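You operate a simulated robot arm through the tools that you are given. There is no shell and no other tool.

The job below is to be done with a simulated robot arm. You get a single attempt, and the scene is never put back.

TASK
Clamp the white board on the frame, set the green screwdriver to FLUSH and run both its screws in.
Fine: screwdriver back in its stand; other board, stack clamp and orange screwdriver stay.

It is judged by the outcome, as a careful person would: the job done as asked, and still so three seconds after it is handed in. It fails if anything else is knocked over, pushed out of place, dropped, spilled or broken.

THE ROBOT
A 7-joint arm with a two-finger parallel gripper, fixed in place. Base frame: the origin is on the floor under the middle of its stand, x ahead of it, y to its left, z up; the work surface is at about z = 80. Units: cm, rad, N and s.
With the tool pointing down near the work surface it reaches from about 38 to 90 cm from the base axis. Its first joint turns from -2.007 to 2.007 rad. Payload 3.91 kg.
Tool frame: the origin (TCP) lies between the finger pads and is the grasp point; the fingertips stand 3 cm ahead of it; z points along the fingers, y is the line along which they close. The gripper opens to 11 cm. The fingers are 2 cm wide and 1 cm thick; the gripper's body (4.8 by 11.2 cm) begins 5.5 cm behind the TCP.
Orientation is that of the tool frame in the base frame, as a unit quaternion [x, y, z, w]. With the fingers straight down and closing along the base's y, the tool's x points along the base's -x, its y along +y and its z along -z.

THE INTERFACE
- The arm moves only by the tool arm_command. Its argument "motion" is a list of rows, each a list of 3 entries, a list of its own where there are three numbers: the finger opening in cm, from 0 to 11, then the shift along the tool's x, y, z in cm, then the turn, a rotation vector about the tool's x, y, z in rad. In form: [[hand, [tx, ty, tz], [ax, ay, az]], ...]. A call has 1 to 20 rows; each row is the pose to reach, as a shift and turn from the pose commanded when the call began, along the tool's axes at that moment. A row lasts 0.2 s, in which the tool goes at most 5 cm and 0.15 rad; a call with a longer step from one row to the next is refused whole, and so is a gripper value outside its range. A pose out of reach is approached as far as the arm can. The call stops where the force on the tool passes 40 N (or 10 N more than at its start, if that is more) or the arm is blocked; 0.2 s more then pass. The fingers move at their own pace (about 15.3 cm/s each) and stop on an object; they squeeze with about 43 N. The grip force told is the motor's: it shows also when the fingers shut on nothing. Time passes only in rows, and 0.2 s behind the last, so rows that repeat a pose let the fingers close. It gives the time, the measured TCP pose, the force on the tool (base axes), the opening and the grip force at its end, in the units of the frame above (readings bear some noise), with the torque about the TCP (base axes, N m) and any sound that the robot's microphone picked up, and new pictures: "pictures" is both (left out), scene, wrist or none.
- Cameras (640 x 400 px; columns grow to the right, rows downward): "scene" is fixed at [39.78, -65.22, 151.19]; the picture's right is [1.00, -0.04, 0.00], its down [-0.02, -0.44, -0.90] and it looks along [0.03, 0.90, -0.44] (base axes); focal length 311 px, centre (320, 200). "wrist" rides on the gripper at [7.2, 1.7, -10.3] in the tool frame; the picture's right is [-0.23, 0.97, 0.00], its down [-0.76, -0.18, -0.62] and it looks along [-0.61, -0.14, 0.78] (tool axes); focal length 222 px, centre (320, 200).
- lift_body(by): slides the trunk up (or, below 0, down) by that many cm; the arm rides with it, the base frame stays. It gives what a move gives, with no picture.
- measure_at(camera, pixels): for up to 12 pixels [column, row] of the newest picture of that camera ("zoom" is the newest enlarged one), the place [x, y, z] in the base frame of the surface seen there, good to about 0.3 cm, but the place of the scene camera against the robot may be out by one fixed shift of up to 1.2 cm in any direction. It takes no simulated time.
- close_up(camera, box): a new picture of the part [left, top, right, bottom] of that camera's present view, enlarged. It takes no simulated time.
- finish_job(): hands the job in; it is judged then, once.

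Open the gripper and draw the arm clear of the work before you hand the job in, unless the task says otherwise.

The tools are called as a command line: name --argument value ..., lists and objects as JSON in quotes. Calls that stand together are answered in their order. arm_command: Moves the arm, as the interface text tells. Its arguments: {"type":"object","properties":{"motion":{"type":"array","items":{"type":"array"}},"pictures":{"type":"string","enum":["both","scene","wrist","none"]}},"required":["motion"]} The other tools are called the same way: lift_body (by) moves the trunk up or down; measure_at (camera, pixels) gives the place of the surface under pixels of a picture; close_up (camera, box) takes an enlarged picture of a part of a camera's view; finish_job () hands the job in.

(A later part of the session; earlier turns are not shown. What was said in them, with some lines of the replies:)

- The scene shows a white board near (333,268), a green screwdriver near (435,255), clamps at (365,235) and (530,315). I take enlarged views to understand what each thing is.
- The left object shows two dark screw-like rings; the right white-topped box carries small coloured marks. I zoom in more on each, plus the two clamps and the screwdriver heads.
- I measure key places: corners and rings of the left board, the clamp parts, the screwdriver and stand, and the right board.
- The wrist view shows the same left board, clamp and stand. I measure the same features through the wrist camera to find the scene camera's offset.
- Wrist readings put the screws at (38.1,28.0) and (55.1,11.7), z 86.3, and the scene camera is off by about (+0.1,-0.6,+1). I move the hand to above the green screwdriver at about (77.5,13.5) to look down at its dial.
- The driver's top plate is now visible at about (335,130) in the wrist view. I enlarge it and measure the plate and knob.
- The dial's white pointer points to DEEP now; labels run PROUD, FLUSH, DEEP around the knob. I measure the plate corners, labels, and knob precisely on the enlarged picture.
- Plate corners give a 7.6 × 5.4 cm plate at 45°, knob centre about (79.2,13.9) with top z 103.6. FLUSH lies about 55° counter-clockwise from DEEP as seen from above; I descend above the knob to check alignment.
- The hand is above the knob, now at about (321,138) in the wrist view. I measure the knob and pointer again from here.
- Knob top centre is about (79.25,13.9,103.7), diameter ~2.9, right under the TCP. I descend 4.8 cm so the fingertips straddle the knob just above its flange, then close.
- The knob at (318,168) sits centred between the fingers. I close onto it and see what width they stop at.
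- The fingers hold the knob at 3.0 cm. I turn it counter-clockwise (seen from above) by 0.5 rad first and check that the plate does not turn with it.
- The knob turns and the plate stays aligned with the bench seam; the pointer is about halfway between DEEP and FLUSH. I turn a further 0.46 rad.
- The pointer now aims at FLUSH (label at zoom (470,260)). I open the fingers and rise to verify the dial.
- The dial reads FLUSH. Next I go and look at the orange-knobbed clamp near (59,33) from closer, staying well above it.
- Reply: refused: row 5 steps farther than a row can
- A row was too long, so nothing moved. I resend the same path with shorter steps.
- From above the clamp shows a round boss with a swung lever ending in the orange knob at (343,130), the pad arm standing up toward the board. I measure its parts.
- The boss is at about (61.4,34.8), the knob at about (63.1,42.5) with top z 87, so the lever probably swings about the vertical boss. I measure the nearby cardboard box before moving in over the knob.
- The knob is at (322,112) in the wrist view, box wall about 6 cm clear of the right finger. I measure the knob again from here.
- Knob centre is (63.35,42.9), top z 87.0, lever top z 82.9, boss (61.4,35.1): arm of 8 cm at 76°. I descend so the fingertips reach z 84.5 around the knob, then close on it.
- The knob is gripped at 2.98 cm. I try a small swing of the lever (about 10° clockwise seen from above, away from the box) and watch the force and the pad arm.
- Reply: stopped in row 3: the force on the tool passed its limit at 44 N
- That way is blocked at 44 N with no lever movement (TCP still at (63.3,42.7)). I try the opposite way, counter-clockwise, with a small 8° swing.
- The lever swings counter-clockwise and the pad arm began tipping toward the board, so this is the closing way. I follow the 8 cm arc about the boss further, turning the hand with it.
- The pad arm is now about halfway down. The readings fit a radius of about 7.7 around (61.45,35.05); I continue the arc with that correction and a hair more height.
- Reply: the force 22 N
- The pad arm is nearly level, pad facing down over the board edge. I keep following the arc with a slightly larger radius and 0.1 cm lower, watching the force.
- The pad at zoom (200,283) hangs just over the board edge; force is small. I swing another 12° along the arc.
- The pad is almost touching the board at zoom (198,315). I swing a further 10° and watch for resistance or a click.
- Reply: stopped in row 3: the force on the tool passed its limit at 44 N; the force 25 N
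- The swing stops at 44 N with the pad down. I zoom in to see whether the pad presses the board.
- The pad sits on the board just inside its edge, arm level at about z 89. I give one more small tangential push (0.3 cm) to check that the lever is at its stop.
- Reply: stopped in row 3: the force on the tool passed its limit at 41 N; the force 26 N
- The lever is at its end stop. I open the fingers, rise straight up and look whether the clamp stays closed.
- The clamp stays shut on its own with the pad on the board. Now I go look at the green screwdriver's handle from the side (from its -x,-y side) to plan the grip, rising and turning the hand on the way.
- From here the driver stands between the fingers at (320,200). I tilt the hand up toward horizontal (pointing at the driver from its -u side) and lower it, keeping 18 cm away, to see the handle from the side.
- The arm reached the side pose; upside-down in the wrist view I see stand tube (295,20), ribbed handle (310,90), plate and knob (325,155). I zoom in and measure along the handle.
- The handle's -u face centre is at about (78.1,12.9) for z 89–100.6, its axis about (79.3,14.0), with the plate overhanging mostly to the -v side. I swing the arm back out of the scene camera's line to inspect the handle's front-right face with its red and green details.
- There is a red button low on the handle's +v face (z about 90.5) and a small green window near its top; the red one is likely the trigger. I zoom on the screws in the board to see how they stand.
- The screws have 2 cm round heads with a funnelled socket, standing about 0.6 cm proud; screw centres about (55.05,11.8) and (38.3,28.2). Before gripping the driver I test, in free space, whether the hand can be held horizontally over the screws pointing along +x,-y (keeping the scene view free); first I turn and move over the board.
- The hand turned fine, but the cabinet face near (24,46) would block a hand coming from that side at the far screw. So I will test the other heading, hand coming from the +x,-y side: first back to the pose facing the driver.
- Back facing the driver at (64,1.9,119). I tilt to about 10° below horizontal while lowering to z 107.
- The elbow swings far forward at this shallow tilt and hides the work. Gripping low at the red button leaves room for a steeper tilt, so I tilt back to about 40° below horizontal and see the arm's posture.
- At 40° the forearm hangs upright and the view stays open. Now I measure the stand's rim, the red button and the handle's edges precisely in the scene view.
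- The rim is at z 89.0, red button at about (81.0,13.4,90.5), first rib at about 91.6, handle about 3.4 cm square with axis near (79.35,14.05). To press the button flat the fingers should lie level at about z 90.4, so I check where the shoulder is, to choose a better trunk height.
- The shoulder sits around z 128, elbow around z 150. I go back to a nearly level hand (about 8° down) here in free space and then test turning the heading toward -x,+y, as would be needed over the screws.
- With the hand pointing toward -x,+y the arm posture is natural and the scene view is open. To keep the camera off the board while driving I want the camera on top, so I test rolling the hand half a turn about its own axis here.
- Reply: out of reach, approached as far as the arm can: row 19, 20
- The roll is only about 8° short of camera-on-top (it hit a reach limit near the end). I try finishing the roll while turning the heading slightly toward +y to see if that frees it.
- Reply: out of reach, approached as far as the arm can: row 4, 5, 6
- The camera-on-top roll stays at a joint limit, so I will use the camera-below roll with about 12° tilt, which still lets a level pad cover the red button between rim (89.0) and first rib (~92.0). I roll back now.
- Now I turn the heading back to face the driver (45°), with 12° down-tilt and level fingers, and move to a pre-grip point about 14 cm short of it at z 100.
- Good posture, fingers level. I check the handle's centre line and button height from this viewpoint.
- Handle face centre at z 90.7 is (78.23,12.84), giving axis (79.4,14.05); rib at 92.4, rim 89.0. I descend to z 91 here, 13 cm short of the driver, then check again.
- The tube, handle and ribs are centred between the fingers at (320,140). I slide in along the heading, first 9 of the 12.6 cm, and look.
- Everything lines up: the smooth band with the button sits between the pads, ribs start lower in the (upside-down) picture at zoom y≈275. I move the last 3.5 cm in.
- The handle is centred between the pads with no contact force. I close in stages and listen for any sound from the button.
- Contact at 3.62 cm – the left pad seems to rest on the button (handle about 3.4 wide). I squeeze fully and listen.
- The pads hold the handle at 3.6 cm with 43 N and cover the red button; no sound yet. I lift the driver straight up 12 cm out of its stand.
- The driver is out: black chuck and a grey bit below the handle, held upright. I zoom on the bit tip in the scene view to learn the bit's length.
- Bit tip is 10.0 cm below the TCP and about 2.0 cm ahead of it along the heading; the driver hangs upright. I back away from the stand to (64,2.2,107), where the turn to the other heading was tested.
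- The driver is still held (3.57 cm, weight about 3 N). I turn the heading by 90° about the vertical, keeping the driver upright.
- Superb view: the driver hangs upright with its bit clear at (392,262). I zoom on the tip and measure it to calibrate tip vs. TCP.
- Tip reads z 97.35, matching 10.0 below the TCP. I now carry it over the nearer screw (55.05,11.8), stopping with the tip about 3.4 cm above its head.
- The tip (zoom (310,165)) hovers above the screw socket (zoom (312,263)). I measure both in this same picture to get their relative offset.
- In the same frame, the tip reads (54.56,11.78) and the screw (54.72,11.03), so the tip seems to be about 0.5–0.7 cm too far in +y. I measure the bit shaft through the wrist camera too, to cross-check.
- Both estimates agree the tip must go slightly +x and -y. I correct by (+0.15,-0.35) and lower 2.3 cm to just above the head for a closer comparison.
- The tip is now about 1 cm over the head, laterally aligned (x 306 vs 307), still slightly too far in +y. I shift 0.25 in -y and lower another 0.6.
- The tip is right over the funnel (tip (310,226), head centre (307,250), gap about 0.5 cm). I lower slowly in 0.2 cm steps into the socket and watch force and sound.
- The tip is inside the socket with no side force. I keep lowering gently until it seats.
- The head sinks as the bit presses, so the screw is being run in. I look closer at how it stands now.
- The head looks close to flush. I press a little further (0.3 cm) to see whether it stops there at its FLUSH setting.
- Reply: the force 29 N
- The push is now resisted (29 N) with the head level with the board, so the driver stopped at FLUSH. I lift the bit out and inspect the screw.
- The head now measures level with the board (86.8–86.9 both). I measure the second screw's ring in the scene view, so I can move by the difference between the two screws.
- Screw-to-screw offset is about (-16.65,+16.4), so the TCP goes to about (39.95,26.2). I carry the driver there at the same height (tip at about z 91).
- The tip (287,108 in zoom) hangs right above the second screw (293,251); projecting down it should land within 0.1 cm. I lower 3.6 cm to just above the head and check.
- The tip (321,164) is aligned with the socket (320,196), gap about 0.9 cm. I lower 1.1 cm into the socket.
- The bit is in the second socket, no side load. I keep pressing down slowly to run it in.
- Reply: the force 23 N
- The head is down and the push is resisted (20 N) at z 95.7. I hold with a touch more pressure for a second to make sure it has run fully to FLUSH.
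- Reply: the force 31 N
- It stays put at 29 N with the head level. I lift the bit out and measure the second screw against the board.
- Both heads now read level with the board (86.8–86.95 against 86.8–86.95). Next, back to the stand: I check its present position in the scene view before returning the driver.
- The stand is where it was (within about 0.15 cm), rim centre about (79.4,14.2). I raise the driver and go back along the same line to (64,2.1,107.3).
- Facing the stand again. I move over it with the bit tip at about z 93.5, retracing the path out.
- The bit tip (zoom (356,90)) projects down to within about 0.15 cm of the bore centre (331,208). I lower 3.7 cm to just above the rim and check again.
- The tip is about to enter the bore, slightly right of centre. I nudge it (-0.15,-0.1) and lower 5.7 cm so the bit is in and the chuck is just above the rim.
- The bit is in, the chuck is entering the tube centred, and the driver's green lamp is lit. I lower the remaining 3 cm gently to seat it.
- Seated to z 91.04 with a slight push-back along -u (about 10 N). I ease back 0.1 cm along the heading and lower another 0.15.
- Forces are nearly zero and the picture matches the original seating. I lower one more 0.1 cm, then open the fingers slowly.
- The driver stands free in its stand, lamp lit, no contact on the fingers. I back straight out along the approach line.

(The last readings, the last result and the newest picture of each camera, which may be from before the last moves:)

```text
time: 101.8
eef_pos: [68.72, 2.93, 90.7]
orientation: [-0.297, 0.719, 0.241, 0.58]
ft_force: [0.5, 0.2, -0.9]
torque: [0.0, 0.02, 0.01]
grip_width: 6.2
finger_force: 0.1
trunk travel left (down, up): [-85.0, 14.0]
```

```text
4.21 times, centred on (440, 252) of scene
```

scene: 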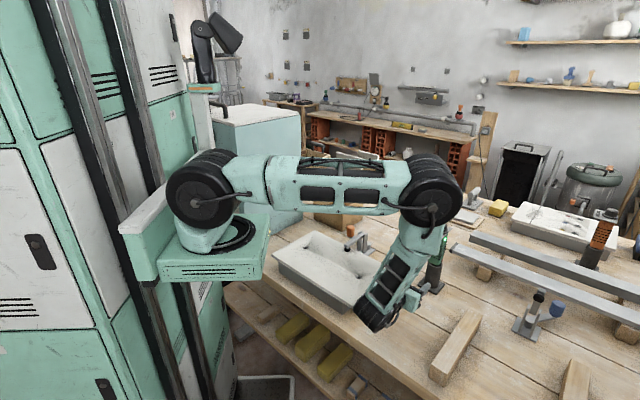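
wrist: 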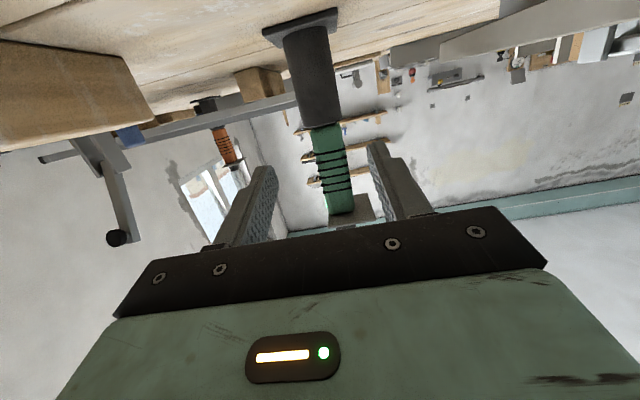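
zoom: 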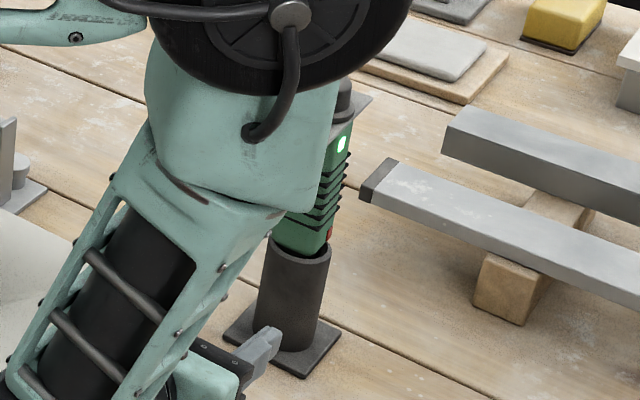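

The driver stands upright in its stand. I raise the hand straight up, then tilt it back to pointing down and draw it clear.

arm_command --motion '[[6.2, [-3.5, 0, -0.75], [0, 0, 0]], [6.2, [-7.0, 0, -1.5], [0, 0, 0]], [6.2, [-10.5, 0, -2.25], [0, 0, 0]], [6.2, [-14.0, 0, -3.0], [0, 0, 0]], [6.2, [-17.0, 0, -5.0], [0, 0.13, 0]], [6.2, [-19.5, 0, -7.5], [0, 0.26, 0]], [6.2, [-22, 0, -10], [0, 0.4, 0]], [6.2, [-24.5, 0, -12.5], [0, 0.54, 0]], [6.2, [-26, 0, -15], [0, 0.68, 0]], [6.2, [-27, 0, -17], [0, 0.82, 0]], [6.2, [-28, 0, -19], [0, 0.96, 0]], [6.2, [-29, 0, -21], [0, 1.1, 0]], [6.2, [-29.5, 0, -22], [0, 1.24, 0]], [6.2, [-30, 0, -23], [0, 1.36, 0]], [6.2, [-30, 0, -23], [0, 1.36, 0]]]' --pictures "both"

close_up --camera "scene" --box '[260, 200, 460, 325]'

close_up --camera "scene" --box '[405, 210, 475, 300]'

```text
time: 105.0
eef_pos: [57.27, -8.07, 125.09]
orientation: [-0.382, 0.924, -0.001, -0.002]
ft_force: [-0.7, 1.8, 0.5]
torque: [-0.18, -0.01, 0.01]
grip_width: 6.22
finger_force: 0.1
out of reach, approached as far as the arm can: row 13
trunk travel left (down, up): [-85.0, 14.0]
```

scene: 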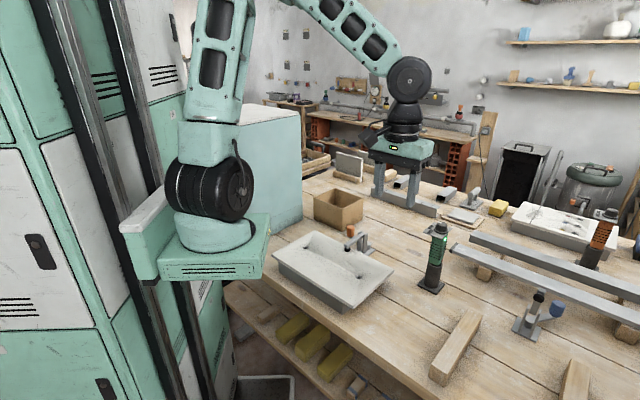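
wrist: 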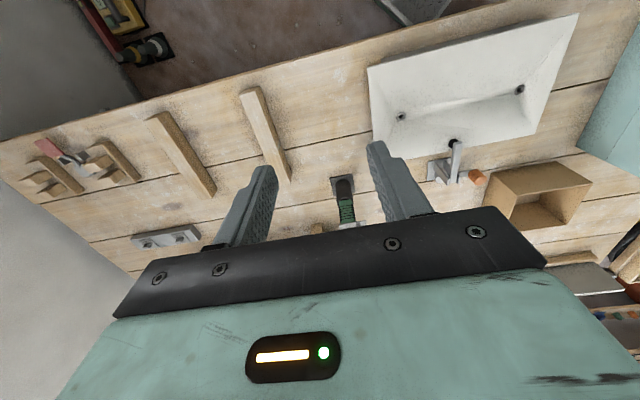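

```text
3.20 times, centred on (360, 262) of scene
```

zoom: 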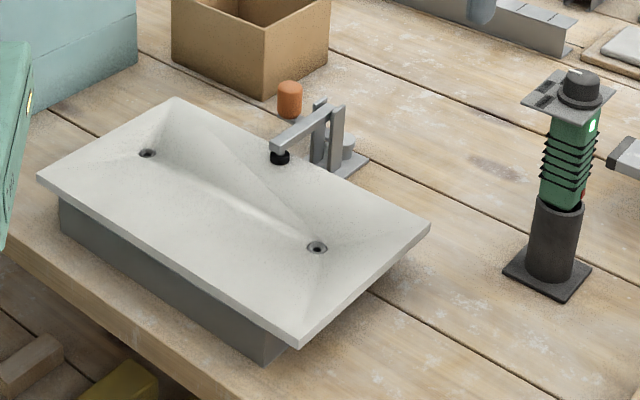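

```text
4.44 times, centred on (440, 255) of scene
```

zoom: 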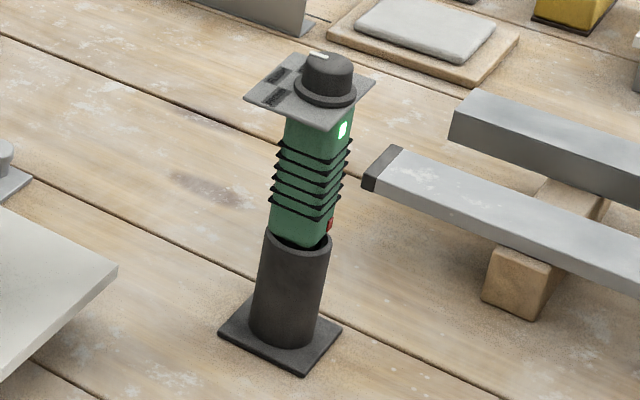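

Board, clamp, both flush screws and the driver in its stand (dial still at FLUSH, lamp lit) all look right, and nothing else has moved. I open the gripper fully and raise it a little more, then do a last check.

arm_command --motion '[[9, [0, 0, -1], [0, 0, 0]], [11, [0, 0, -2], [0, 0, 0]], [11, [0, 0, -3], [0, 0, 0]], [11, [0, 0, -3], [0, 0, 0]], [11, [0, 0, -3], [0, 0, 0]]]' --pictures "both"

close_up --camera "scene" --box '[425, 222, 453, 245]'

close_up --camera "scene" --box '[340, 225, 380, 260]'

close_up --camera "scene" --box '[420, 180, 640, 350]'

close_up --camera "wrist" --box '[360, 10, 590, 180]'

```text
time: 106.2
eef_pos: [57.26, -8.42, 128.0]
orientation: [-0.383, 0.924, 0.0, -0.001]
ft_force: [0.4, -0.5, 0.3]
torque: [0.02, 0.03, 0.01]
grip_width: 11.03
finger_force: 0.0
trunk travel left (down, up): [-85.0, 14.0]
```

scene: 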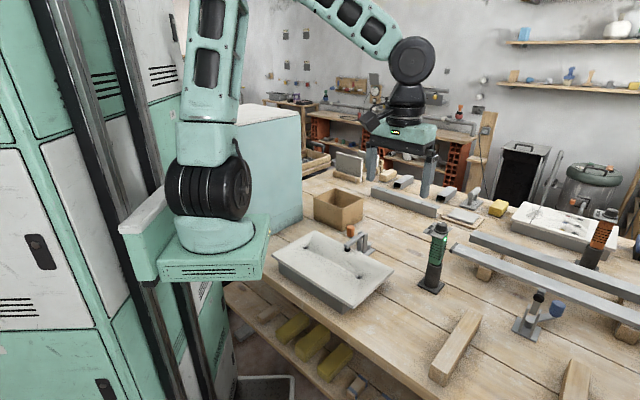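
wrist: 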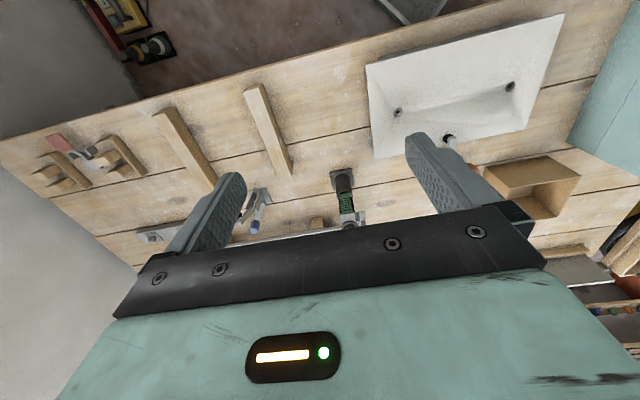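

```text
16.00 times, centred on (439, 234) of scene
```

zoom: 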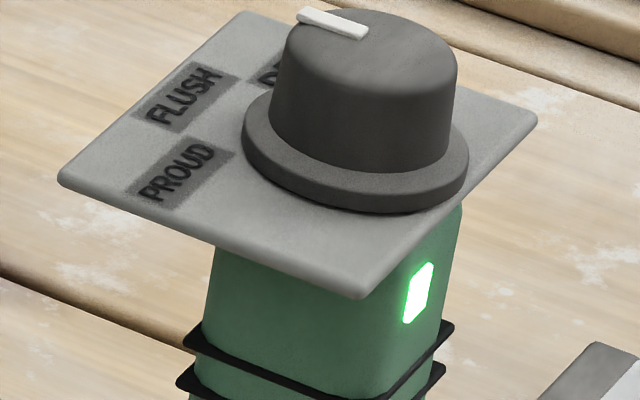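

```text
11.43 times, centred on (360, 242) of scene
```

zoom: 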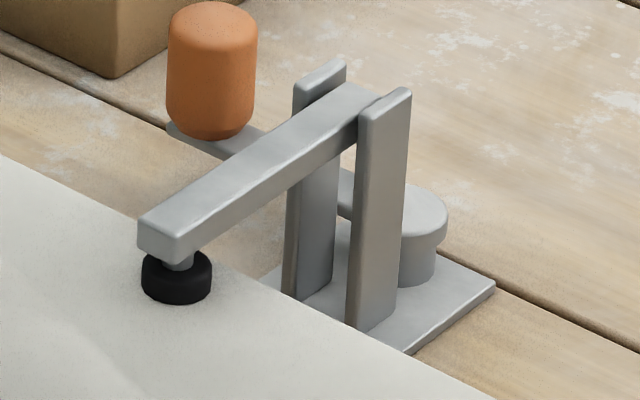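

```text
2.35 times, centred on (530, 265) of scene
```

zoom: 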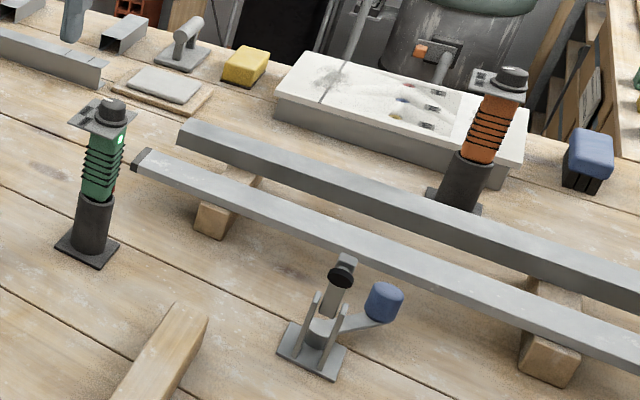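

```text
2.35 times, centred on (475, 95) of wrist
```

zoom: 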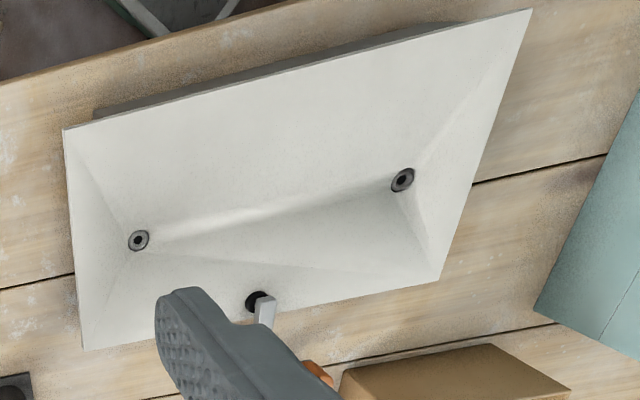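

Everything is in its final state: board clamped, both screws flush, dial at FLUSH, driver back in its stand, gripper open and clear, blue stack clamp and orange driver untouched. I hand the job in.

finish_job

```text
The job is handed in.
```

The job is handed in. The white board is clamped on its frame and both of its screws are run in flush.

- **Clamp:** I swung the orange-knobbed lever to its stop. The pad sits on the board just inside its edge and stayed shut after I let go.
- **Dial:** the green screwdriver is set to FLUSH; it started on DEEP.
- **Screws:** each one sank until the push met firm resistance. Measured afterwards, both heads are level with the board to within about 0.1 cm. The microphone picked up no sound at any point, so this rests on the force readings and measurements.
- **Screwdriver:** it is back upright in its stand. The green lamp on its handle came on during the work and was still lit at the end; I did not find out what it signals.
- **Everything else:** in the last pictures the other board, the stack clamp and the orange screwdriver are where they started. The screwdriver's stand may have shifted by about 0.15 cm when I lifted the driver out.

The gripper is open and the arm is clear of the work.
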